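You operate a simulated robot arm through the tools that you are given. There is no shell and no other tool. Be economical: measure what you need, move in short steps, check, and stop when the job is done.

You are at the controls of a simulated robot arm. One attempt, no reset.

JOB
Press the white cap onto the can in the green slider.
Fine: use the press: lay it on, white switch on, slider in, yellow button once; then slider out and switch off.

It is judged by the outcome, as a careful person would: the job done as asked, and still so three seconds after it is handed in. It fails if anything else is knocked over, pushed out of place, dropped, spilled or broken. Lids that push on must go on centred and level and be pressed home; caps that screw on are set level and turned clockwise until they are tight.

ROBOT AND FRAMES
A 6-joint arm with a two-finger parallel gripper, fixed in place. Base frame: the origin is at the foot of the arm, x ahead of it, y to its left, z up. Lengths are in m, angles in degrees, forces in N, time in s.
With the tool pointing down near the work surface it reaches from about 0.24 to 0.64 m from the base axis. Its first joint turns from -66.0 to 66.0 degrees. Payload 2.7 kg.
The TCP is the grasp point between the finger pads, 0.023 m short of the fingertips. In the tool frame z runs along the fingers and y along their closing line. Largest opening 0.094 m; finger width 0.038, thickness 0.01; the body of the gripper, 0.054 by 0.096 m, starts 0.039 m behind the TCP.
Orientation is that of the tool frame in the base frame, as a unit quaternion [w, x, y, z]. With the fingers straight down and closing along the base's y, the tool's x points along the base's -x, its y along +y and its z along -z.

CONTROLS
- The arm moves only by the tool send_rows. Its argument "steps" is one flat list of numbers, 7 for each row, row after row: the turn, a rotation vector about the tool's x, y, z in degrees, then the shift along the tool's x, y, z in m, then the opening in per cent of the stroke, from 0 (shut) to 100 (fully open). In form: [wx, wy, wz, x, y, z, gripper, wx, wy, wz, x, y, z, gripper, ...]. A call has 1 to 12 rows; each row shifts and turns the commanded pose from where the row before left it, along the tool's axes as they then stand. Each row takes 0.2 s and may step no farther than 0.05 m and 8.6 degrees from the row before; otherwise, or with a gripper value out of range, the whole call is refused. A pose out of reach is approached as far as the arm can. The call stops where the force on the tool passes 90 N (or 10 N more than at its start, if that is more) or the arm is blocked; 0.2 s more then pass. The fingers move at their own pace (about 0.045 m/s each) and stop on an object; they squeeze with about 41 N. The grip force told is the motor's: it shows also when the fingers shut on nothing. Time passes only in rows, and 0.2 s behind the last, so rows that do not move let the fingers close. The reply holds the time, the measured pose of the TCP, the force on the tool along the base axes, the opening and the grip force, in the units named above and with some noise, and new pictures: "show" is both (left out), scene, wrist or none.
- Cameras (640 x 400 px; columns grow to the right, rows downward): "scene" is fixed at [0.1101, -0.4802, 1.3998]; the picture's right is [0.39, -0.92, 0.00], its down [-0.55, -0.23, -0.80] and it looks along [0.74, 0.31, -0.60] (base axes); focal length 288 px, centre (320, 200). "wrist" rides on the gripper at [0.086, 0.016, -0.074] in the tool frame; the picture's right is [-0.18, 0.98, 0.00], its down [-0.58, -0.11, -0.81] and it looks along [-0.79, -0.15, 0.59] (tool axes); focal length 243 px, centre (320, 200). There is no depth. A picture from a camera that has moved, and an enlarged one, comes with that camera's place and axes in the base frame and with its lens. The place of the scene camera against the robot may be out by one fixed shift of up to 0.018 m in any direction.
- enlarge(camera, box): a new picture of the part [left, top, right, bottom] of that camera's present view, enlarged. No time passes.
- finish_job(): hands the job in; it is judged then, once.

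Go step by step. Nothing tells you positions but the pictures and the camera data: compare them with the known pose of the tool, close in by small moves and look again before you grip or let go. The budget is 120 turns and 170 pictures, counting those below and the enlarged ones. Unless the task says otherwise, let go and move clear before handing in, and close with one line.

The tools are called after ">>>" as a command line: name --argument value ..., lists and objects as JSON in quotes. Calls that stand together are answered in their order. send_rows: Moves the arm, as the interface text tells. Its arguments: {"type":"object","properties":{"steps":{"type":"array"},"show":{"type":"string","enum":["both","scene","wrist","none"]}},"required":["steps"]} The other tools are called the same way: enlarge (camera, box) takes an enlarged picture of a part of a camera's view; finish_job () hands the job in.

At the start:

```text
clock: 0.0
eef_pos: [0.331, -0.0791, 1.2388]
orientation: [0.0, 0.0, 1.0, 0.0]
wrist_force: [-0.4, 0.2, -0.4]
gripper_width: 0.0942
grip_force: 0.0
```

scene: 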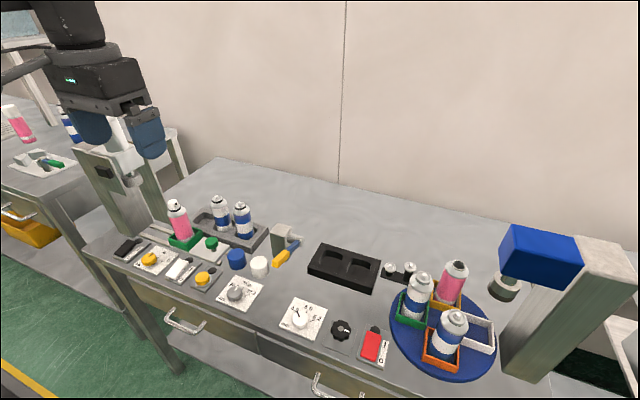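
wrist: 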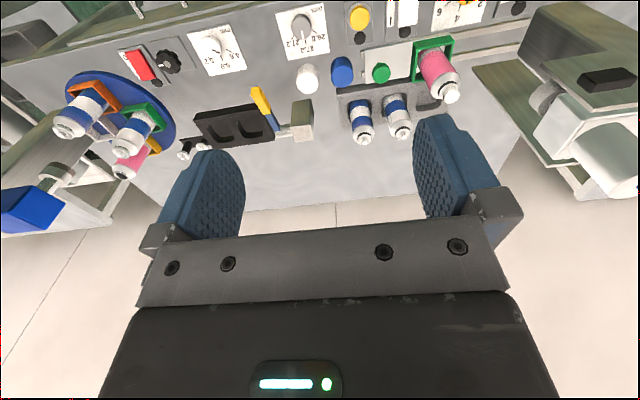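

I see a press on the left (y positive) with a green slider holding a pink can, caps in white, blue and green, and several controls. I'll enlarge to identify them.

>>> enlarge --camera "scene" --box '[80, 120, 320, 320]'

>>> enlarge --camera "wrist" --box '[270, 0, 640, 200]'

```text
2.00 times, centred on (200, 220) of scene
camera zoom: at [0.1101, -0.4802, 1.3998], right [0.39, -0.92, 0.0], down [-0.55, -0.23, -0.8], along [0.74, 0.31, -0.6], focal length 577 px, centre (560, 160)
```

zoom: 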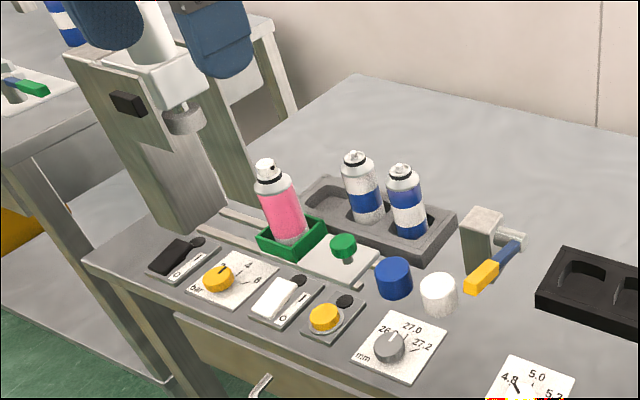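

```text
1.73 times, centred on (455, 100) of wrist
camera zoom: at [0.2454, -0.0633, 1.313], right [0.18, 0.98, 0.0], down [0.58, -0.11, 0.81], along [0.79, -0.15, -0.59], focal length 420 px, centre (86, 373)
```

zoom: 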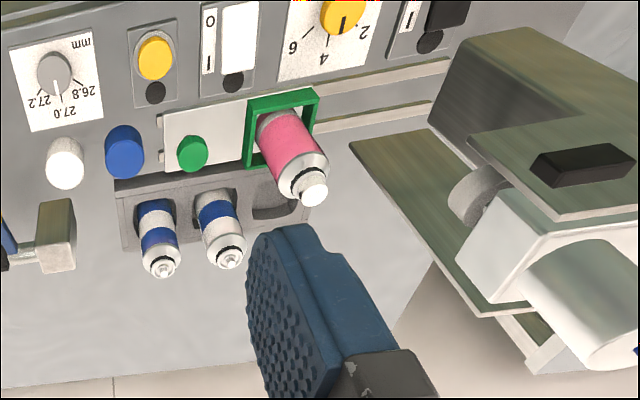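

The slider with the pink can is at about (0.496, 0.107), its green knob near (0.497, 0.01), and the white cap near (0.49, -0.137). I'll move above the cap and look closer.

>>> send_rows --steps '[0, 0, 0, -0.02, -0.007, 0.03, 100, 0, 0, 0, -0.02, -0.007, 0.03, 100, 0, 0, 0, -0.02, -0.007, 0.03, 100, 0, 0, 0, -0.02, -0.007, 0.03, 100, 0, 0, 0, -0.02, -0.007, 0.03, 100, 0, 0, 0, -0.02, -0.007, 0.03, 100, 0, 0, 0, -0.02, -0.007, 0.03, 100, 0, 0, 0, -0.015, -0.007, 0.03, 100]'

```text
clock: 1.8
eef_pos: [0.4865, -0.135, 1.0009]
orientation: [0.001, 0.0, 1.0, -0.001]
wrist_force: [-0.5, 0.5, -0.2]
gripper_width: 0.0941
grip_force: 0.1
camera wrist: at [0.4015, -0.1188, 1.0734], right [0.18, 0.98, 0.0], down [0.58, -0.11, 0.81], along [0.79, -0.15, -0.59], focal length 243 px, centre (320, 200)
```

scene: 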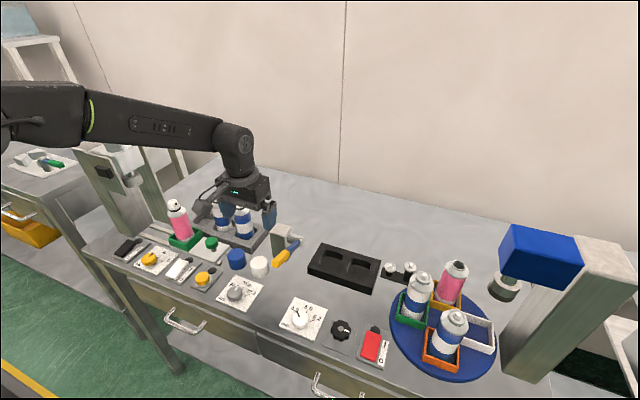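
wrist: 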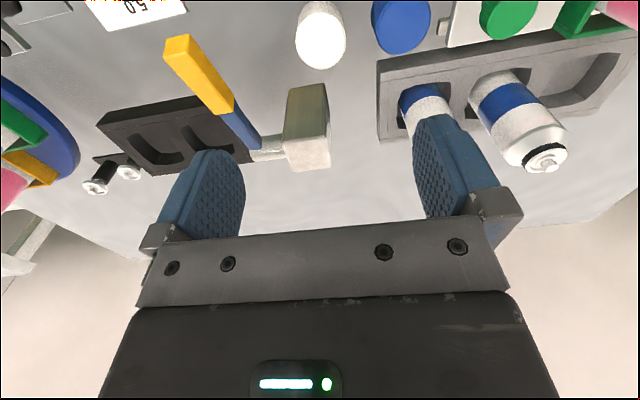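

The cap sits near (0.491, -0.136). I'll enlarge to measure its size and see the gaps.

>>> enlarge --camera "wrist" --box '[260, 0, 460, 125]'

>>> enlarge --camera "scene" --box '[150, 190, 310, 290]'

>>> enlarge --camera "scene" --box '[70, 140, 230, 290]'

```text
3.20 times, centred on (360, 62) of wrist
camera zoom: at [0.4015, -0.1188, 1.0734], right [0.18, 0.98, 0.0], down [0.58, -0.11, 0.81], along [0.79, -0.15, -0.59], focal length 776 px, centre (192, 640)
```

zoom: 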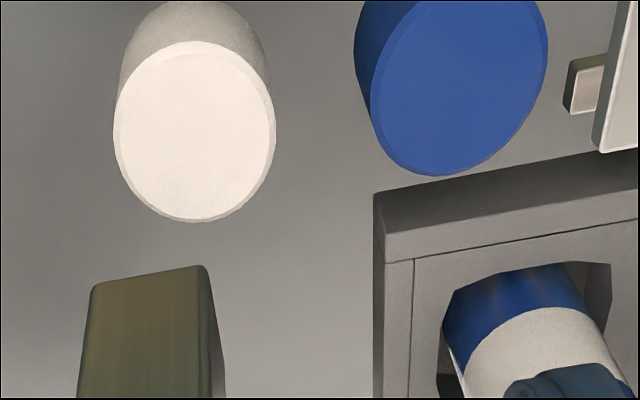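

```text
4.00 times, centred on (230, 240) of scene
camera zoom: at [0.1101, -0.4802, 1.3998], right [0.39, -0.92, 0.0], down [-0.55, -0.23, -0.8], along [0.74, 0.31, -0.6], focal length 1153 px, centre (680, 40)
```

zoom: 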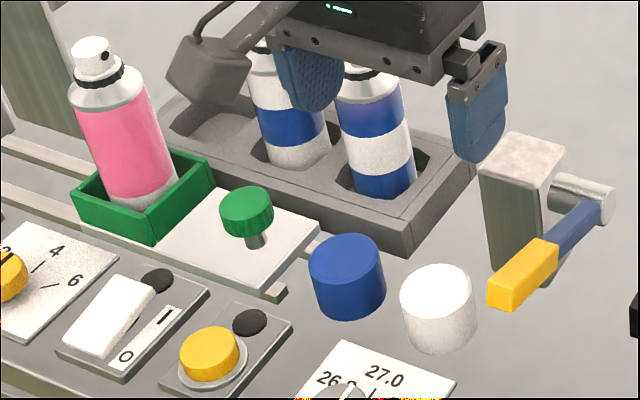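

```text
2.67 times, centred on (150, 215) of scene
camera zoom: at [0.1101, -0.4802, 1.3998], right [0.39, -0.92, 0.0], down [-0.55, -0.23, -0.8], along [0.74, 0.31, -0.6], focal length 769 px, centre (773, 160)
```

zoom: 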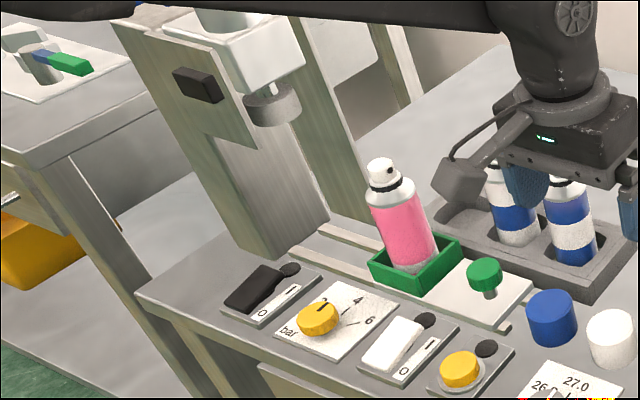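

The white cap is open-side down at about (0.489, -0.135), roughly 0.048 wide, with about 2 cm between it and the blue cap. I'll narrow the opening and descend partway to check alignment.

>>> send_rows --steps '[0, 0, 0, -0.001, 0, 0.03, 64, 0, 0, 0, -0.001, 0, 0.03, 64, 0, 0, 0, -0.001, 0, 0.03, 64, 0, 0, 0, 0, 0, 0.02, 64]'

```text
clock: 2.8
eef_pos: [0.4901, -0.1359, 0.8885]
orientation: [0.001, 0.0, 1.0, 0.0]
wrist_force: [0.2, -0.2, 0.2]
gripper_width: 0.0601
grip_force: 0.1
camera wrist: at [0.4036, -0.1195, 0.9627], right [0.18, 0.98, 0.0], down [0.58, -0.11, 0.81], along [0.79, -0.15, -0.59], focal length 243 px, centre (320, 200)
```

scene: 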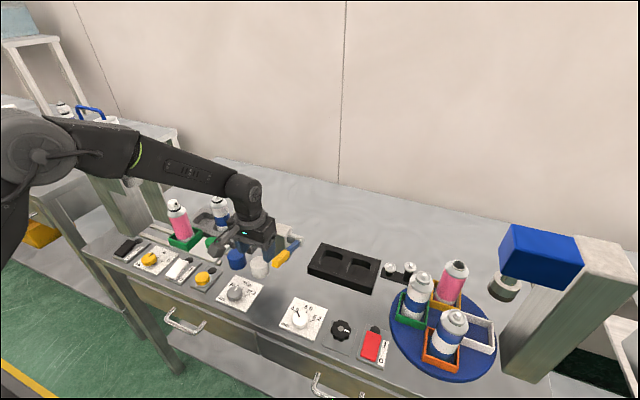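
wrist: 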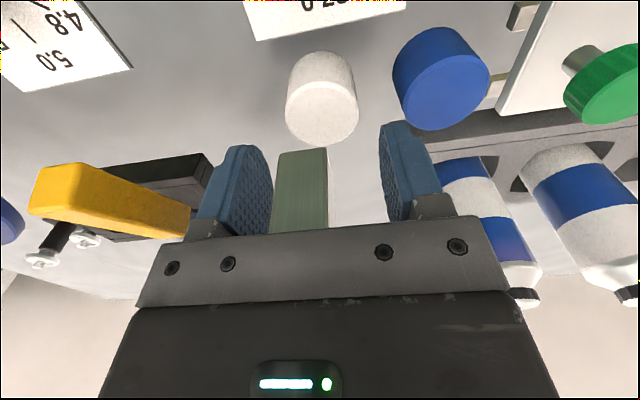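

The cap top is at z≈0.83 and it's centred between the fingers. I'll descend to grip the upper half, then close.

>>> send_rows --steps '[0, 0, 0, 0, 0.001, 0.025, 64, 0, 0, 0, 0, 0, 0.02, 64, 0, 0, 0, 0, 0, 0.008, 64]'

```text
clock: 3.6
eef_pos: [0.488, -0.1355, 0.8345]
orientation: [0.0, 0.001, 1.0, 0.0]
wrist_force: [0.5, 0.4, -0.3]
gripper_width: 0.0603
grip_force: 0.1
camera wrist: at [0.4038, -0.1185, 0.9092], right [0.18, 0.98, 0.0], down [0.58, -0.11, 0.81], along [0.79, -0.15, -0.59], focal length 243 px, centre (320, 200)
```

scene: 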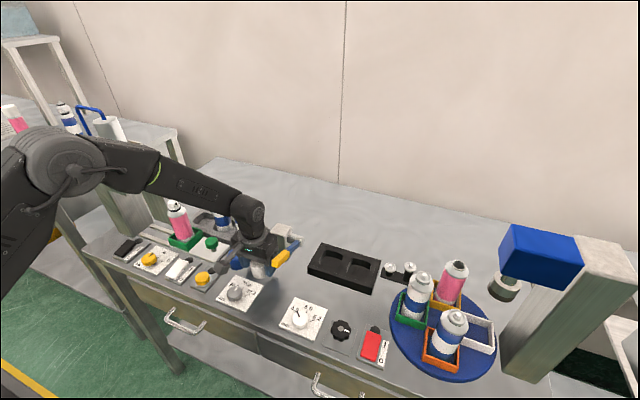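
wrist: 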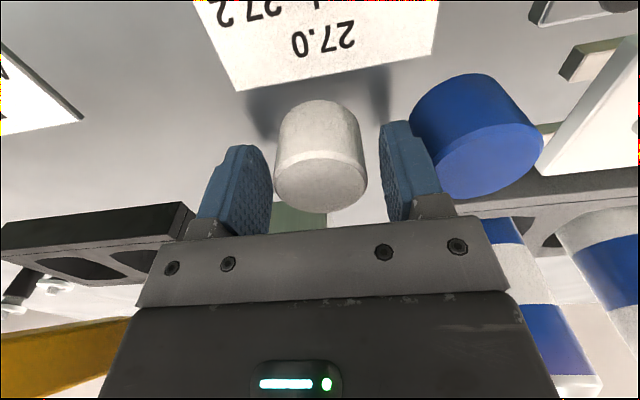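

The cap sits between the fingers, slightly ahead (+x) of the TCP. I'll nudge forward 3 mm and close.

>>> send_rows --steps '[0, 0, 0, -0.003, 0, 0, 64, 0, 0, 0, 0, 0, 0, 30, 0, 0, 0, 0, 0, 0, 30, 0, 0, 0, 0, 0, 0, 30]' --show "wrist"

```text
clock: 4.6
eef_pos: [0.4924, -0.1346, 0.8347]
orientation: [-0.001, 0.0, 1.0, 0.0]
wrist_force: [-0.4, 0.2, 0.0]
gripper_width: 0.0439
grip_force: 41.4
camera wrist: at [0.4067, -0.1184, 0.9095], right [0.18, 0.98, 0.0], down [0.58, -0.11, 0.81], along [0.79, -0.15, -0.59], focal length 243 px, centre (320, 200)
```

wrist: 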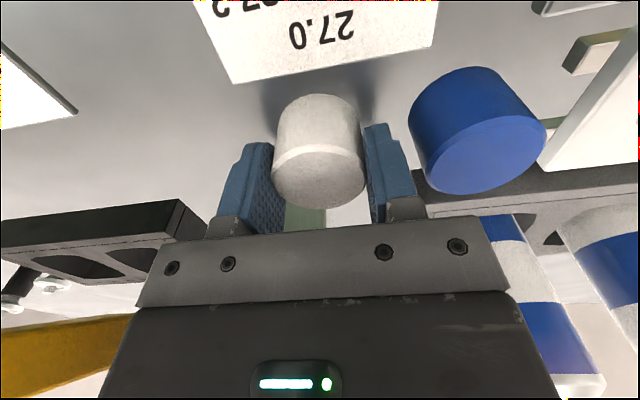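

Gripped at 0.044. I'll lift and move towards the can, stopping short to measure its top.

>>> send_rows --steps '[0, 0, 0, 0, 0, -0.03, 30, 0, 0, 0, 0, 0, -0.04, 30, 0, 0, 0, 0, 0, -0.045, 30, 0, 0, 0, 0, 0, -0.045, 30, 0, 0, 0, 0, 0, -0.045, 30, 0, 0, 0, 0.01, 0.04, -0.02, 30, 0, 0, 0, 0.01, 0.045, 0, 30, 0, 0, 0, 0.01, 0.045, 0, 30, 0, 0, 0, 0.01, 0.045, 0, 30, 0, 0, 0, 0.01, 0.04, 0, 30, 0, 0, 0, 0, 0.025, 0, 30]'

```text
clock: 7.0
eef_pos: [0.4433, 0.1067, 1.0618]
orientation: [0.0, 0.001, 1.0, 0.0]
wrist_force: [-0.6, 0.3, -0.2]
gripper_width: 0.0439
grip_force: 41.4
camera wrist: at [0.3569, 0.1228, 1.1351], right [0.19, 0.98, 0.0], down [0.58, -0.11, 0.81], along [0.79, -0.15, -0.59], focal length 243 px, centre (320, 200)
```

scene: 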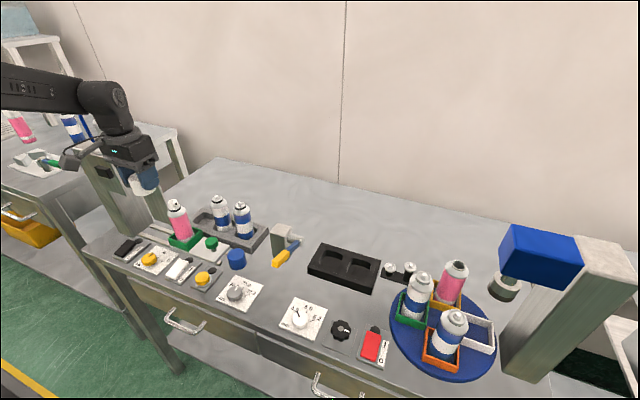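
wrist: 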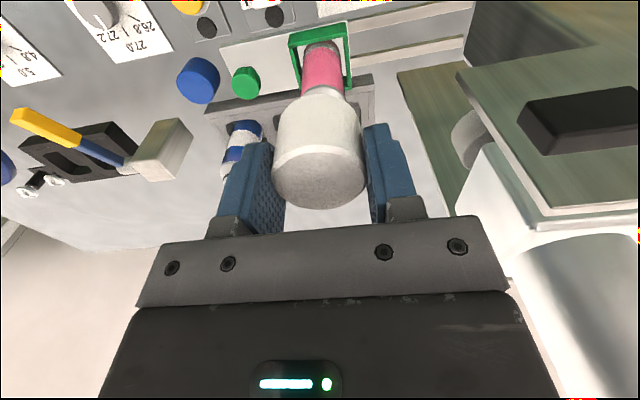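

The cap hides the can top here; I'll shift sideways to see it.

>>> send_rows --steps '[0, 0, 0, 0, -0.04, 0, 30, 0, 0, 0, 0, -0.04, 0, 30]' --show "wrist"

>>> enlarge --camera "wrist" --box '[340, 0, 540, 125]'

>>> enlarge --camera "scene" --box '[130, 180, 230, 260]'

```text
clock: 7.6
eef_pos: [0.4434, 0.0249, 1.06]
orientation: [0.0, 0.0, 1.0, 0.001]
wrist_force: [-0.3, -1.4, -0.7]
gripper_width: 0.0436
grip_force: 40.6
camera wrist: at [0.3575, 0.0419, 1.134], right [0.18, 0.98, 0.0], down [0.58, -0.11, 0.81], along [0.79, -0.15, -0.59], focal length 243 px, centre (320, 200)
```

wrist: 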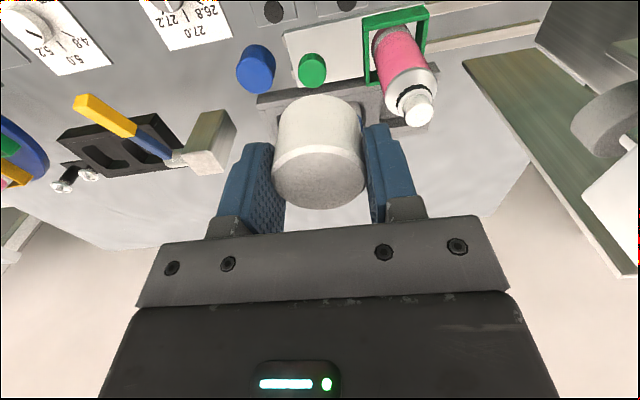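

```text
3.20 times, centred on (440, 62) of wrist
camera zoom: at [0.3575, 0.0419, 1.134], right [0.18, 0.98, 0.0], down [0.58, -0.11, 0.81], along [0.79, -0.15, -0.59], focal length 776 px, centre (-64, 640)
```

zoom: 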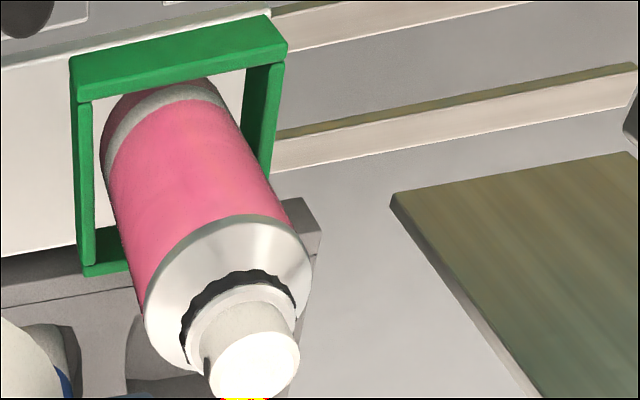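

```text
5.00 times, centred on (180, 220) of scene
camera zoom: at [0.1102, -0.4802, 1.3998], right [0.39, -0.92, 0.0], down [-0.55, -0.23, -0.8], along [0.74, 0.31, -0.6], focal length 1442 px, centre (1020, 100)
```

zoom: 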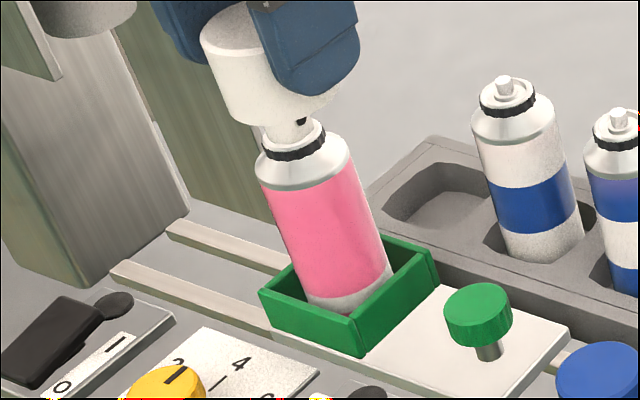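

The can axis triangulates to about (0.492, 0.102) with the nozzle top at z≈0.955. I'll bring the cap above it with its lower edge just over the nozzle and check with the scene camera.

>>> send_rows --steps '[0, 0, 0, -0.024, 0.038, 0, 30, 0, 0, 0, -0.024, 0.037, 0, 30, 0, 0, 0, 0, 0, 0.03, 30, 0, 0, 0, 0, 0, 0.025, 30, 0, 0, 0, 0, 0, 0, 30]'

>>> enlarge --camera "scene" --box '[130, 170, 230, 250]'

>>> enlarge --camera "wrist" --box '[240, 20, 400, 220]'

```text
clock: 8.8
eef_pos: [0.4921, 0.1009, 1.0051]
orientation: [0.0, 0.0, 1.0, 0.0]
wrist_force: [0.5, -0.1, 0.1]
gripper_width: 0.0437
grip_force: 40.6
camera wrist: at [0.4057, 0.1169, 1.0793], right [0.18, 0.98, 0.0], down [0.58, -0.11, 0.81], along [0.79, -0.15, -0.59], focal length 243 px, centre (320, 200)
```

scene: 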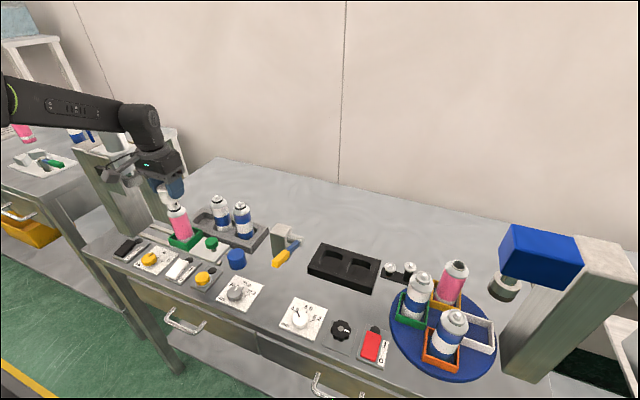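
wrist: 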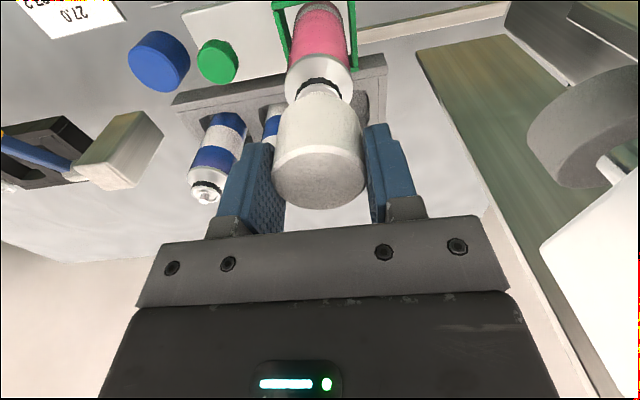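

```text
5.00 times, centred on (180, 210) of scene
camera zoom: at [0.1101, -0.4802, 1.3998], right [0.39, -0.92, 0.0], down [-0.55, -0.23, -0.8], along [0.74, 0.31, -0.6], focal length 1442 px, centre (1020, 150)
```

zoom: 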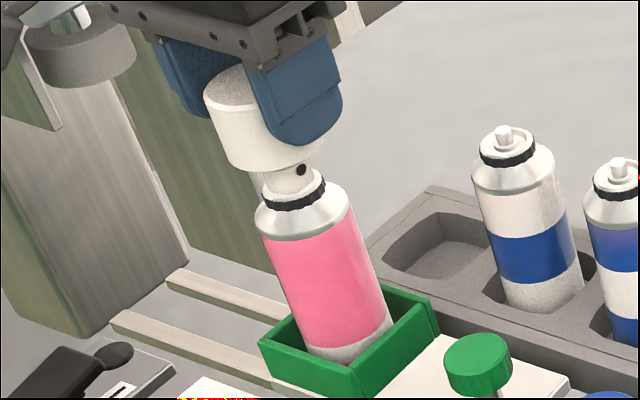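

```text
2.00 times, centred on (320, 120) of wrist
camera zoom: at [0.4057, 0.1169, 1.0793], right [0.18, 0.98, 0.0], down [0.58, -0.11, 0.81], along [0.79, -0.15, -0.59], focal length 485 px, centre (320, 360)
```

zoom: 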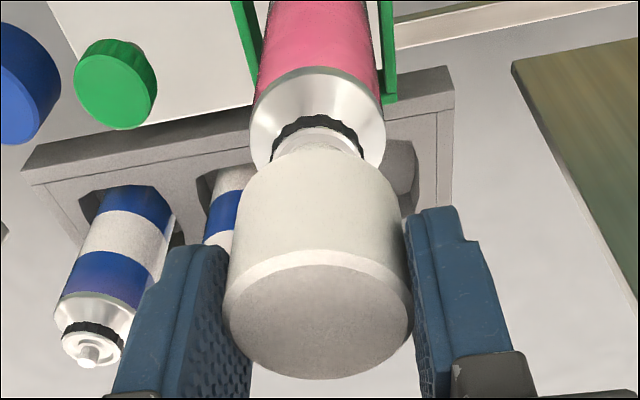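

Lateral alignment looks good in both views. I'll lower the cap over the nozzle in small steps and look before contact.

>>> send_rows --steps '[0, 0, 0, 0, 0.0007, 0.012, 30, 0, 0, 0, 0, 0, 0.012, 30, 0, 0, 0, 0, 0, 0, 30]'

>>> enlarge --camera "scene" --box '[150, 180, 210, 230]'

>>> enlarge --camera "wrist" --box '[240, 20, 400, 220]'

```text
clock: 9.6
eef_pos: [0.4918, 0.1016, 0.9807]
orientation: [0.0, 0.0, 1.0, 0.0]
wrist_force: [-0.3, -0.9, 0.0]
gripper_width: 0.0439
grip_force: 41.2
camera wrist: at [0.4052, 0.1176, 1.0554], right [0.18, 0.98, 0.0], down [0.58, -0.11, 0.81], along [0.79, -0.15, -0.59], focal length 243 px, centre (320, 200)
```

scene: 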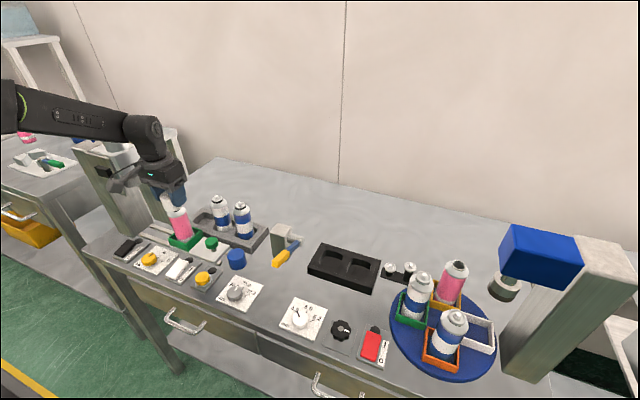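
wrist: 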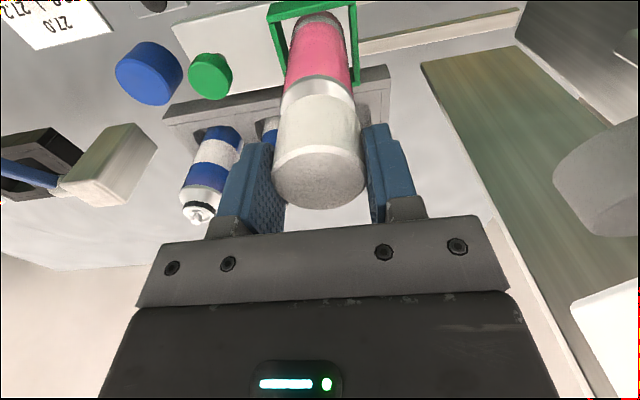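

```text
8.00 times, centred on (180, 205) of scene
camera zoom: at [0.1101, -0.4802, 1.3998], right [0.39, -0.92, 0.0], down [-0.55, -0.23, -0.8], along [0.74, 0.31, -0.6], focal length 2307 px, centre (1440, 160)
```

zoom: 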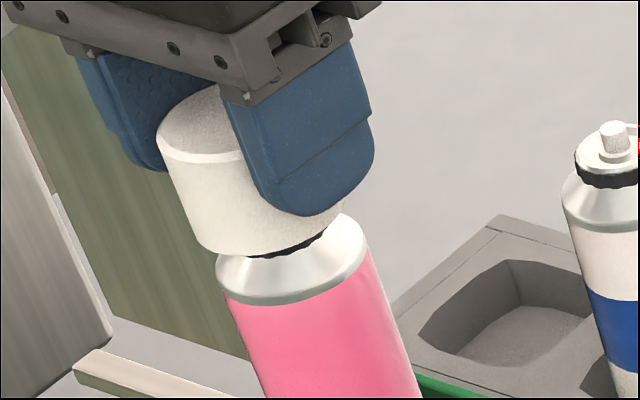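

```text
2.00 times, centred on (320, 120) of wrist
camera zoom: at [0.4052, 0.1176, 1.0554], right [0.18, 0.98, 0.0], down [0.58, -0.11, 0.81], along [0.79, -0.15, -0.59], focal length 485 px, centre (320, 360)
```

zoom: 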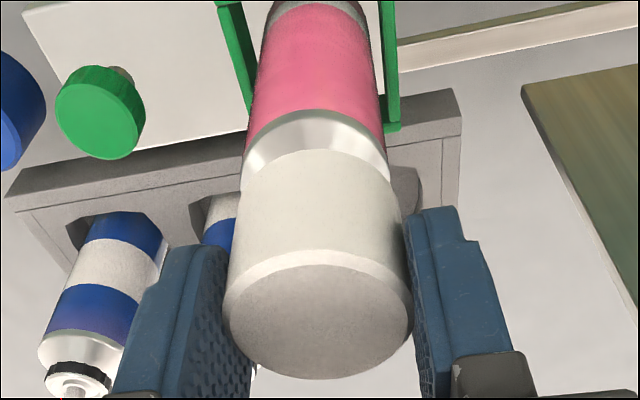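

Still aligned, no contact. I'll lower in few-millimetre steps, reading force.

>>> send_rows --steps '[0, 0, 0, 0, 0, 0.003, 30, 0, 0, 0, 0, 0, 0.003, 30]' --show "none"

```text
clock: 10.2
eef_pos: [0.4914, 0.1006, 0.9757]
orientation: [-0.001, 0.0, 1.0, 0.0]
wrist_force: [-0.8, 0.5, -0.4]
gripper_width: 0.0438
grip_force: 41.0
```

>>> send_rows --steps '[0, 0, 0, 0, 0.0005, 0.003, 30, 0, 0, 0, 0, 0, 0.001, 30]' --show "none"

>>> enlarge --camera "scene" --box '[150, 180, 210, 230]'

```text
clock: 10.8
eef_pos: [0.491, 0.1026, 0.9708]
orientation: [0.0, 0.0, 1.0, 0.0]
wrist_force: [-0.7, -0.1, 0.0]
gripper_width: 0.0437
grip_force: 41.2
```

```text
8.00 times, centred on (180, 205) of scene
camera zoom: at [0.1101, -0.4802, 1.3998], right [0.39, -0.92, 0.0], down [-0.55, -0.23, -0.8], along [0.74, 0.31, -0.6], focal length 2307 px, centre (1440, 160)
```

zoom: 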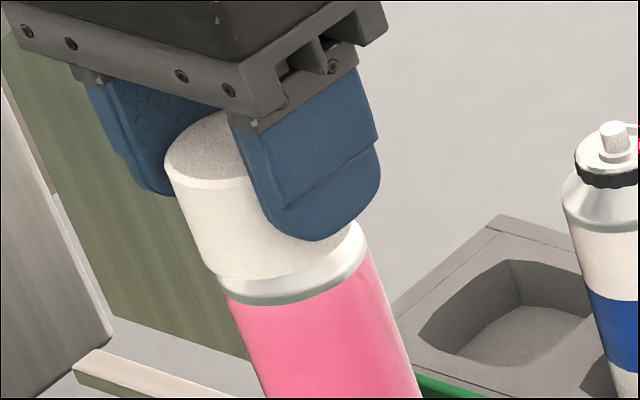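

No contact force yet. I'll enlarge both views more to check centring.

>>> enlarge --camera "scene" --box '[168, 190, 204, 222]'

>>> enlarge --camera "wrist" --box '[260, 40, 380, 220]'

```text
12.50 times, centred on (186, 206) of scene
camera zoom: at [0.1101, -0.4802, 1.3998], right [0.39, -0.92, 0.0], down [-0.55, -0.23, -0.8], along [0.74, 0.31, -0.6], focal length 3604 px, centre (1995, 125)
```

zoom: 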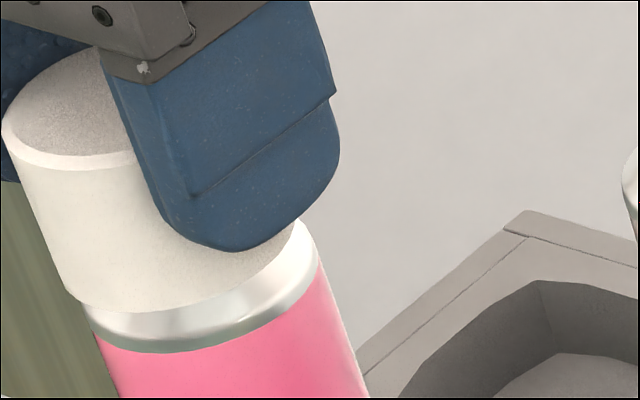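

```text
2.22 times, centred on (320, 130) of wrist
camera zoom: at [0.4047, 0.1181, 1.0459], right [0.18, 0.98, 0.0], down [0.58, -0.11, 0.81], along [0.79, -0.15, -0.59], focal length 539 px, centre (320, 356)
```

zoom: 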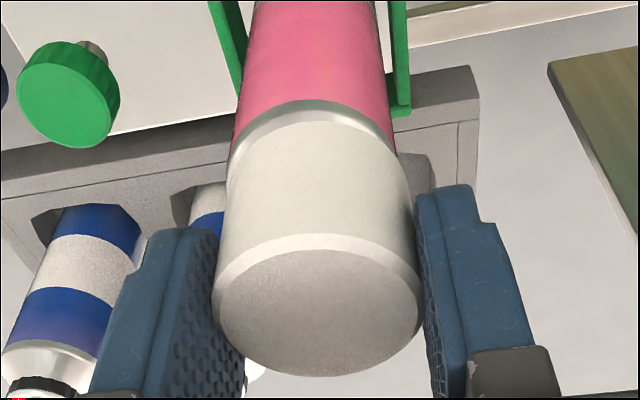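

Measurement suggests the cap is about 2 mm short in x and 1 mm high in y. I'll correct and recheck.

>>> send_rows --steps '[0, 0, 0, -0.002, -0.001, 0, 30, 0, 0, 0, 0, 0, 0, 30]' --show "none"

>>> enlarge --camera "scene" --box '[168, 190, 204, 222]'

>>> enlarge --camera "wrist" --box '[280, 70, 360, 120]'

```text
clock: 11.4
eef_pos: [0.4925, 0.101, 0.9719]
orientation: [0.0, -0.001, 1.0, 0.0]
wrist_force: [0.3, -0.1, -0.5]
gripper_width: 0.0438
grip_force: 40.9
```

```text
12.50 times, centred on (186, 206) of scene
camera zoom: at [0.1101, -0.4802, 1.3998], right [0.39, -0.92, 0.0], down [-0.55, -0.23, -0.8], along [0.74, 0.31, -0.6], focal length 3604 px, centre (1995, 125)
```

zoom: 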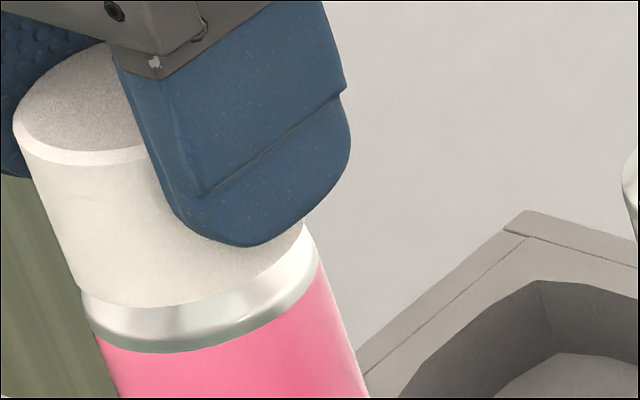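

```text
8.00 times, centred on (320, 95) of wrist
camera zoom: at [0.4066, 0.117, 1.0461], right [0.18, 0.98, 0.0], down [0.58, -0.11, 0.81], along [0.79, -0.15, -0.59], focal length 1941 px, centre (320, 1040)
```

zoom: 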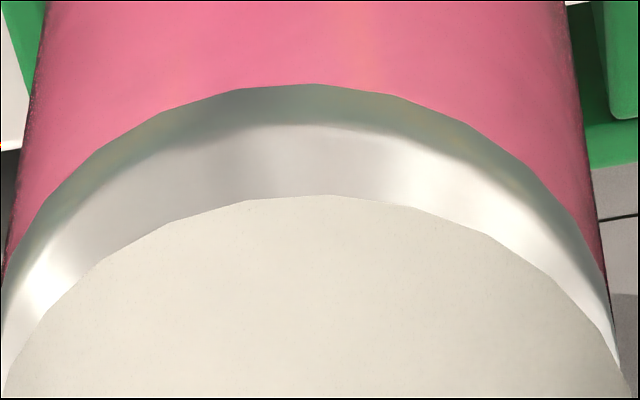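

Nearly centred now; a half-millimetre trim in y, then lower onto the shoulder.

>>> send_rows --steps '[0, 0, 0, 0.0005, -0.0006, 0.002, 30, 0, 0, 0, 0, 0, 0.001, 30]' --show "none"

>>> enlarge --camera "scene" --box '[168, 190, 204, 222]'

>>> enlarge --camera "wrist" --box '[270, 60, 370, 130]'

```text
clock: 12.0
eef_pos: [0.4928, 0.1008, 0.9683]
orientation: [0.0, 0.0, 1.0, 0.0]
wrist_force: [-0.9, 0.3, 0.6]
gripper_width: 0.0437
grip_force: 41.5
```

```text
12.50 times, centred on (186, 206) of scene
camera zoom: at [0.1101, -0.4802, 1.3998], right [0.39, -0.92, 0.0], down [-0.55, -0.23, -0.8], along [0.74, 0.31, -0.6], focal length 3604 px, centre (1995, 125)
```

zoom: 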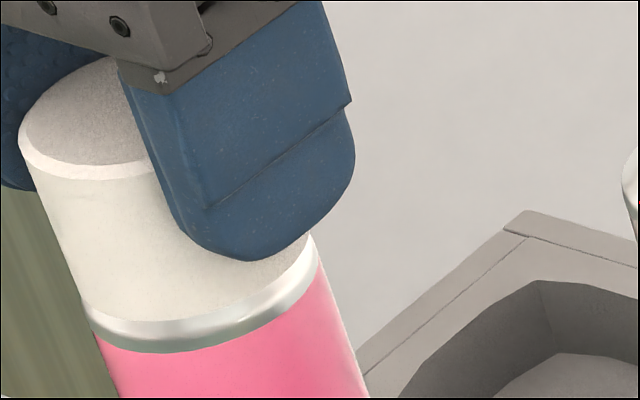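

```text
5.71 times, centred on (320, 95) of wrist
camera zoom: at [0.4061, 0.1164, 1.0431], right [0.18, 0.98, 0.0], down [0.58, -0.11, 0.81], along [0.79, -0.15, -0.59], focal length 1386 px, centre (320, 800)
```

zoom: 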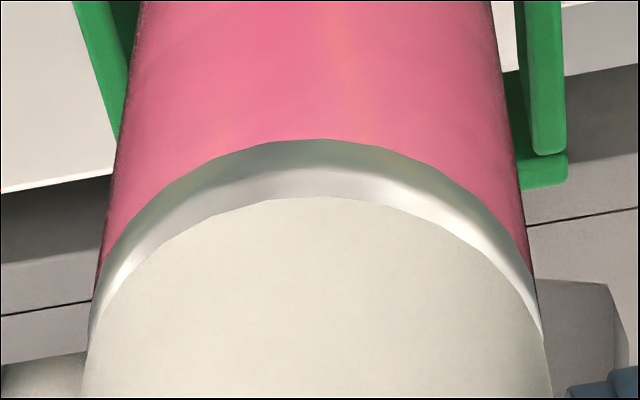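

Centred in both views. Lowering on in 1–2 mm steps until contact.

>>> send_rows --steps '[0, 0, 0, 0, 0, 0.001, 30, 0, 0, 0, 0, 0, 0.001, 30]' --show "none"

>>> enlarge --camera "scene" --box '[168, 190, 204, 222]'

```text
clock: 12.6
eef_pos: [0.4938, 0.0992, 0.9679]
orientation: [0.001, 0.001, 1.0, 0.0]
wrist_force: [-2.1, -0.1, 6.6]
gripper_width: 0.0439
grip_force: 41.3
```

```text
12.50 times, centred on (186, 206) of scene
camera zoom: at [0.11, -0.4802, 1.3998], right [0.39, -0.92, 0.0], down [-0.55, -0.23, -0.8], along [0.74, 0.31, -0.6], focal length 3604 px, centre (1995, 125)
```

zoom: 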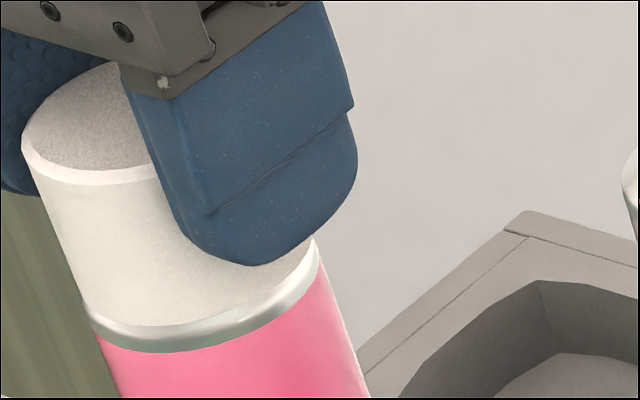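

Contact made (≈6.6 N). The cap is resting on the shoulder, so I'll release and lift clear straight up.

>>> send_rows --steps '[0, 0, 0, 0, 0, 0, 52, 0, 0, 0, 0, 0, 0, 65, 0, 0, 0, 0, 0, 0, 70, 0, 0, 0, 0, 0, -0.02, 70, 0, 0, 0, 0, 0, -0.03, 70, 0, 0, 0, 0.02, -0.01, -0.03, 70, 0, 0, 0, 0.03, -0.03, 0, 70, 0, 0, 0, 0.03, -0.03, 0, 70]'

>>> enlarge --camera "scene" --box '[150, 180, 214, 236]'

>>> enlarge --camera "wrist" --box '[240, 0, 480, 150]'

```text
clock: 14.4
eef_pos: [0.4142, 0.0297, 1.0463]
orientation: [0.001, 0.001, 1.0, 0.0]
wrist_force: [0.0, -0.4, 0.8]
gripper_width: 0.066
grip_force: 0.1
camera wrist: at [0.3273, 0.0458, 1.1201], right [0.18, 0.98, 0.0], down [0.58, -0.11, 0.81], along [0.79, -0.15, -0.59], focal length 243 px, centre (320, 200)
```

scene: 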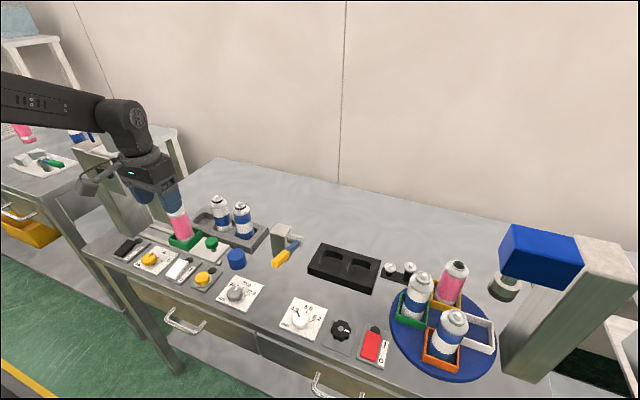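
wrist: 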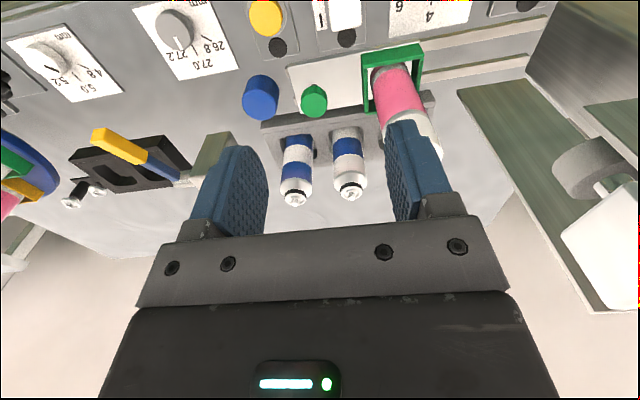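

```text
7.14 times, centred on (182, 208) of scene
camera zoom: at [0.1102, -0.4802, 1.3998], right [0.39, -0.92, 0.0], down [-0.55, -0.23, -0.8], along [0.74, 0.31, -0.6], focal length 2059 px, centre (1306, 143)
```

zoom: 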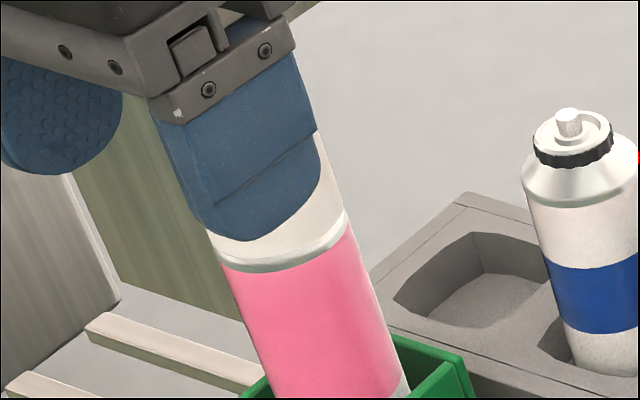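

```text
2.67 times, centred on (360, 75) of wrist
camera zoom: at [0.3273, 0.0458, 1.1201], right [0.18, 0.98, 0.0], down [0.58, -0.11, 0.81], along [0.79, -0.15, -0.59], focal length 647 px, centre (213, 533)
```

zoom: 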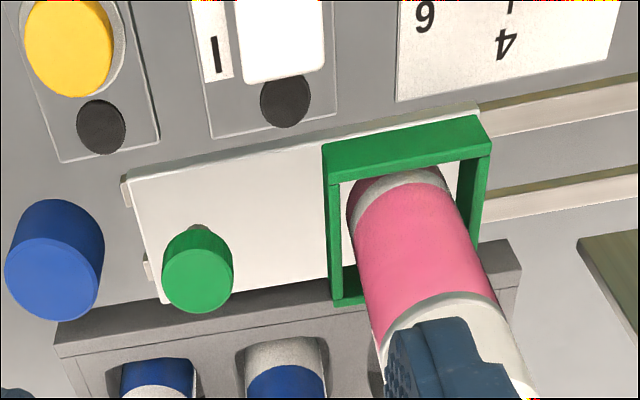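

The cap is laid on straight. Now the white switch: I'll back off to see it clearly.

>>> send_rows --steps '[0, 0, 0, 0.04, 0, -0.01, 60, 0, 0, 0, 0.04, 0, -0.01, 30, 0, 0, 0, 0.02, 0, -0.01, 0, 0, 0, 0, 0, 0, 0, 0, 0, 0, 0, 0, 0, 0, 0]'

>>> enlarge --camera "wrist" --box '[240, 20, 480, 170]'

>>> enlarge --camera "scene" --box '[140, 180, 230, 300]'

```text
clock: 15.6
eef_pos: [0.3118, 0.0295, 1.0759]
orientation: [0.0, 0.001, 1.0, 0.0]
wrist_force: [0.1, -0.5, 0.2]
gripper_width: 0.0
grip_force: 34.2
camera wrist: at [0.2264, 0.0462, 1.1499], right [0.18, 0.98, 0.0], down [0.58, -0.11, 0.81], along [0.79, -0.15, -0.59], focal length 243 px, centre (320, 200)
```

scene: 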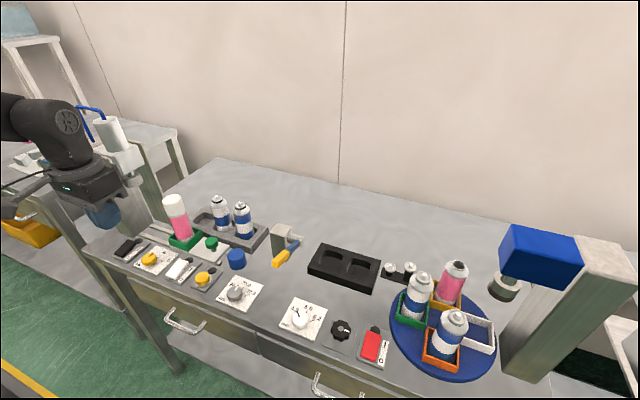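
wrist: 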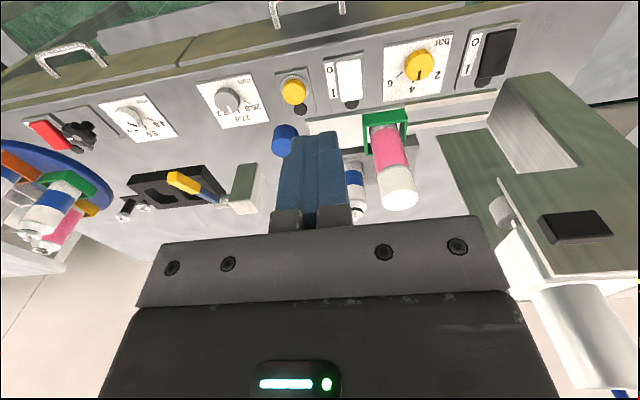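

```text
2.67 times, centred on (360, 95) of wrist
camera zoom: at [0.2264, 0.0462, 1.1499], right [0.18, 0.98, 0.0], down [0.58, -0.11, 0.81], along [0.79, -0.15, -0.59], focal length 647 px, centre (213, 480)
```

zoom: 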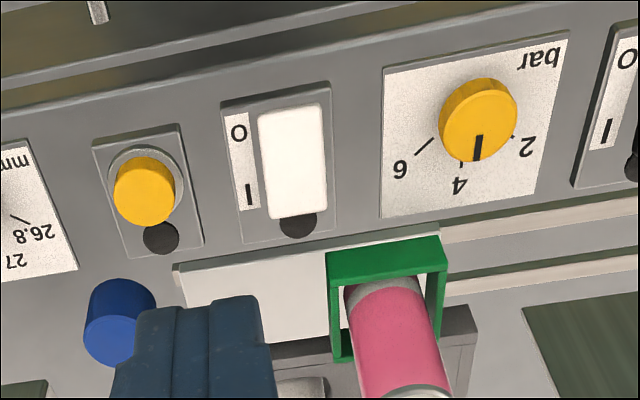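

```text
3.33 times, centred on (185, 240) of scene
camera zoom: at [0.1101, -0.4802, 1.3998], right [0.39, -0.92, 0.0], down [-0.55, -0.23, -0.8], along [0.74, 0.31, -0.6], focal length 961 px, centre (770, 67)
```

zoom: 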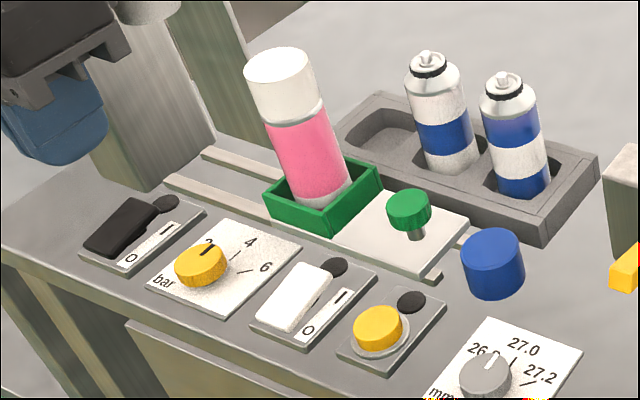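

The white rocker spans about x 0.377–0.432 at y≈0.055, with its "I" end toward +x. With fingers shut I'll come above the "I" end.

>>> send_rows --steps '[0, 0, 0, -0.0224, 0.0051, 0.039, 0, 0, 0, 0, -0.0224, 0.0051, 0.039, 0, 0, 0, 0, -0.0224, 0.0051, 0.039, 0, 0, 0, 0, -0.0224, 0.0051, 0.039, 0, 0, 0, 0, -0.0224, 0.0051, 0.039, 0]'

>>> enlarge --camera "scene" --box '[140, 200, 230, 300]'

>>> enlarge --camera "wrist" --box '[220, 0, 460, 150]'

```text
clock: 16.8
eef_pos: [0.4238, 0.0553, 0.8806]
orientation: [0.0, 0.0, 1.0, 0.0]
wrist_force: [0.6, 0.3, 0.7]
gripper_width: 0.0001
grip_force: 40.8
camera wrist: at [0.3384, 0.0713, 0.9559], right [0.18, 0.98, 0.0], down [0.58, -0.11, 0.81], along [0.79, -0.15, -0.59], focal length 243 px, centre (320, 200)
```

scene: 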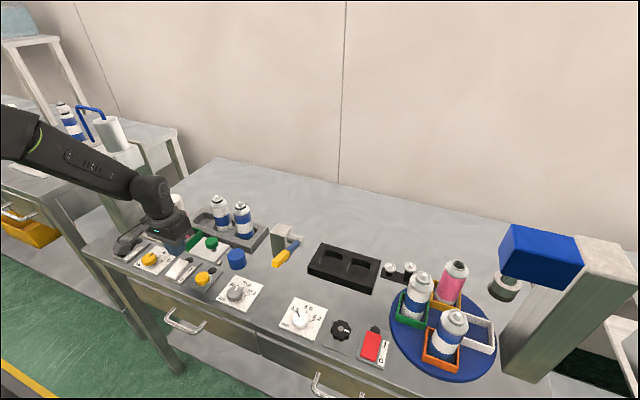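
wrist: 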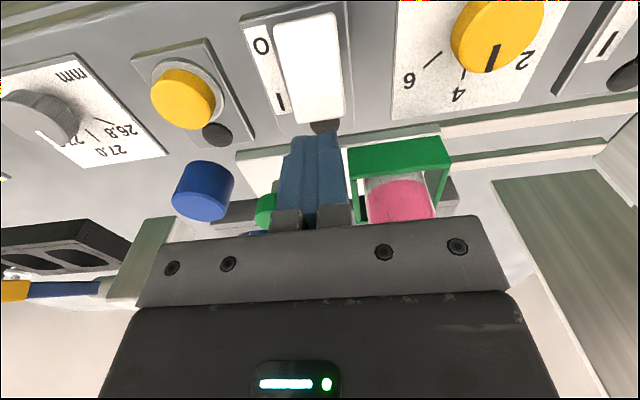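

```text
4.00 times, centred on (185, 250) of scene
camera zoom: at [0.1101, -0.4802, 1.3998], right [0.39, -0.92, 0.0], down [-0.55, -0.23, -0.8], along [0.74, 0.31, -0.6], focal length 1153 px, centre (860, 0)
```

zoom: 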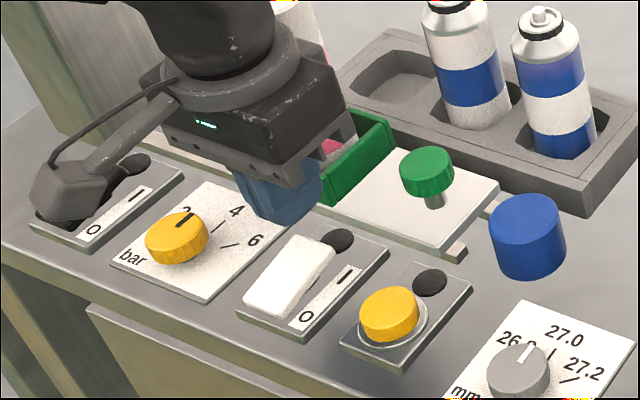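

```text
2.67 times, centred on (340, 75) of wrist
camera zoom: at [0.3384, 0.0713, 0.9559], right [0.18, 0.98, 0.0], down [0.58, -0.11, 0.81], along [0.79, -0.15, -0.59], focal length 647 px, centre (267, 533)
```

zoom: 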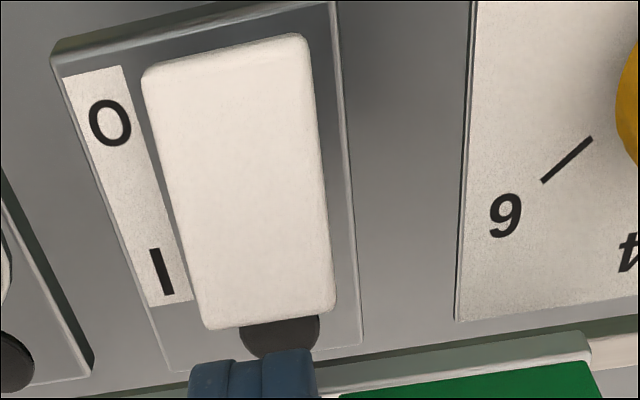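

The fingertip is over the "I" end of the white rocker. Descending in small steps while watching force.

>>> send_rows --steps '[0, 0, 0, 0, 0, 0.02, 0, 0, 0, 0, 0, 0, 0.01, 0, 0, 0, 0, 0, 0, 0.004, 0]' --show "wrist"

```text
clock: 17.6
eef_pos: [0.4234, 0.0552, 0.8486]
orientation: [0.0, 0.0, 1.0, 0.0]
wrist_force: [0.8, -0.2, 0.7]
gripper_width: 0.0
grip_force: 41.5
camera wrist: at [0.3379, 0.0718, 0.922], right [0.18, 0.98, 0.0], down [0.58, -0.11, 0.81], along [0.79, -0.15, -0.59], focal length 243 px, centre (320, 200)
```

wrist: 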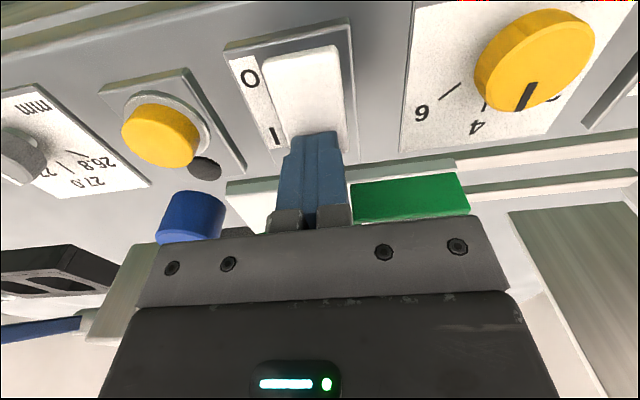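

>>> send_rows --steps '[0, 0, 0, 0, 0, 0.003, 0, 0, 0, 0, 0, 0, 0.003, 0, 0, 0, 0, 0, 0, 0.002, 0]' --show "wrist"

```text
clock: 18.4
eef_pos: [0.4257, 0.0562, 0.8466]
orientation: [0.006, 0.0, 1.0, 0.001]
wrist_force: [-17.6, -7.5, 85.6]
gripper_width: 0.0003
grip_force: 41.1
camera wrist: at [0.3394, 0.0719, 0.92], right [0.18, 0.98, 0.0], down [0.57, -0.11, 0.81], along [0.8, -0.15, -0.58], focal length 243 px, centre (320, 200)
```

wrist: 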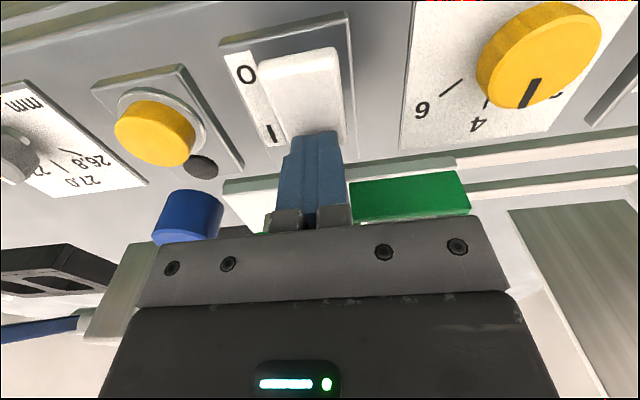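

Force rose to 86 N and the "O" end now looks raised. I'll lift and check the switch and lamp.

>>> send_rows --steps '[0, 0, 0, 0, 0, -0.01, 0, 0, 0, 0, 0, 0, -0.04, 0, 0, 0, 0, 0.02, -0.02, -0.03, 0, 0, 0, 0, 0.02, -0.02, -0.03, 0]'

>>> enlarge --camera "scene" --box '[120, 200, 230, 300]'

>>> enlarge --camera "wrist" --box '[220, 0, 460, 150]'

```text
clock: 19.4
eef_pos: [0.3846, 0.0149, 0.9494]
orientation: [0.0, 0.0, 1.0, 0.0]
wrist_force: [-0.1, 0.3, -0.4]
gripper_width: 0.0002
grip_force: 40.9
camera wrist: at [0.2981, 0.0321, 1.0242], right [0.18, 0.98, 0.0], down [0.58, -0.11, 0.81], along [0.79, -0.15, -0.59], focal length 243 px, centre (320, 200)
```

scene: 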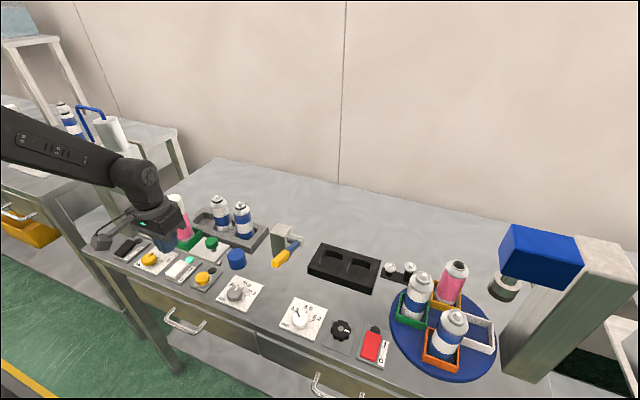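
wrist: 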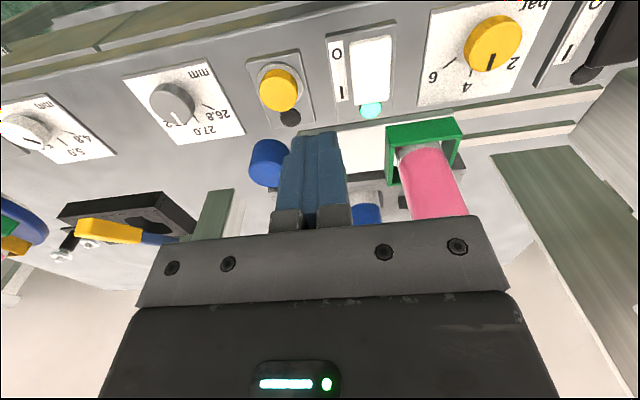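

```text
4.00 times, centred on (175, 250) of scene
camera zoom: at [0.1102, -0.4802, 1.3998], right [0.39, -0.92, 0.0], down [-0.55, -0.23, -0.8], along [0.74, 0.31, -0.6], focal length 1153 px, centre (900, 0)
```

zoom: 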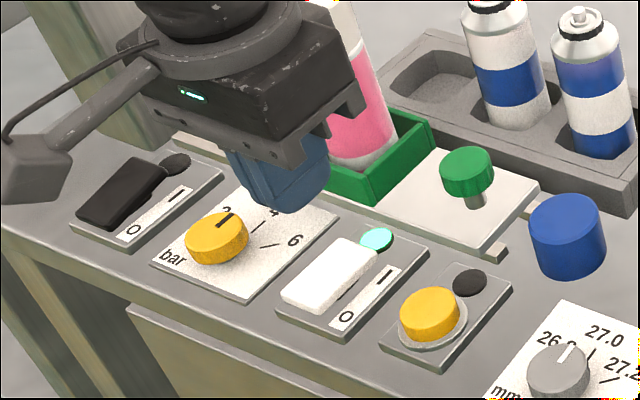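

```text
2.67 times, centred on (340, 75) of wrist
camera zoom: at [0.2981, 0.0321, 1.0242], right [0.18, 0.98, 0.0], down [0.58, -0.11, 0.81], along [0.79, -0.15, -0.59], focal length 647 px, centre (267, 533)
```

zoom: 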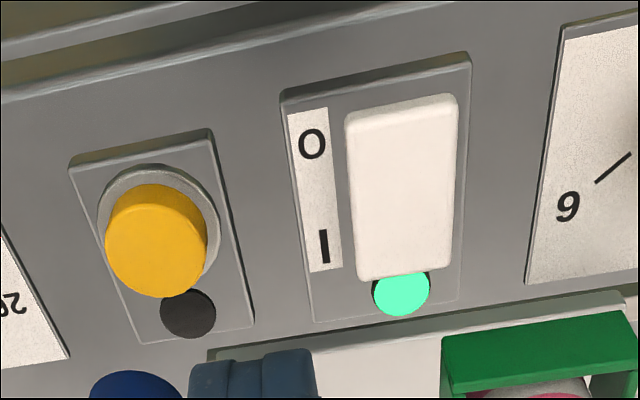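

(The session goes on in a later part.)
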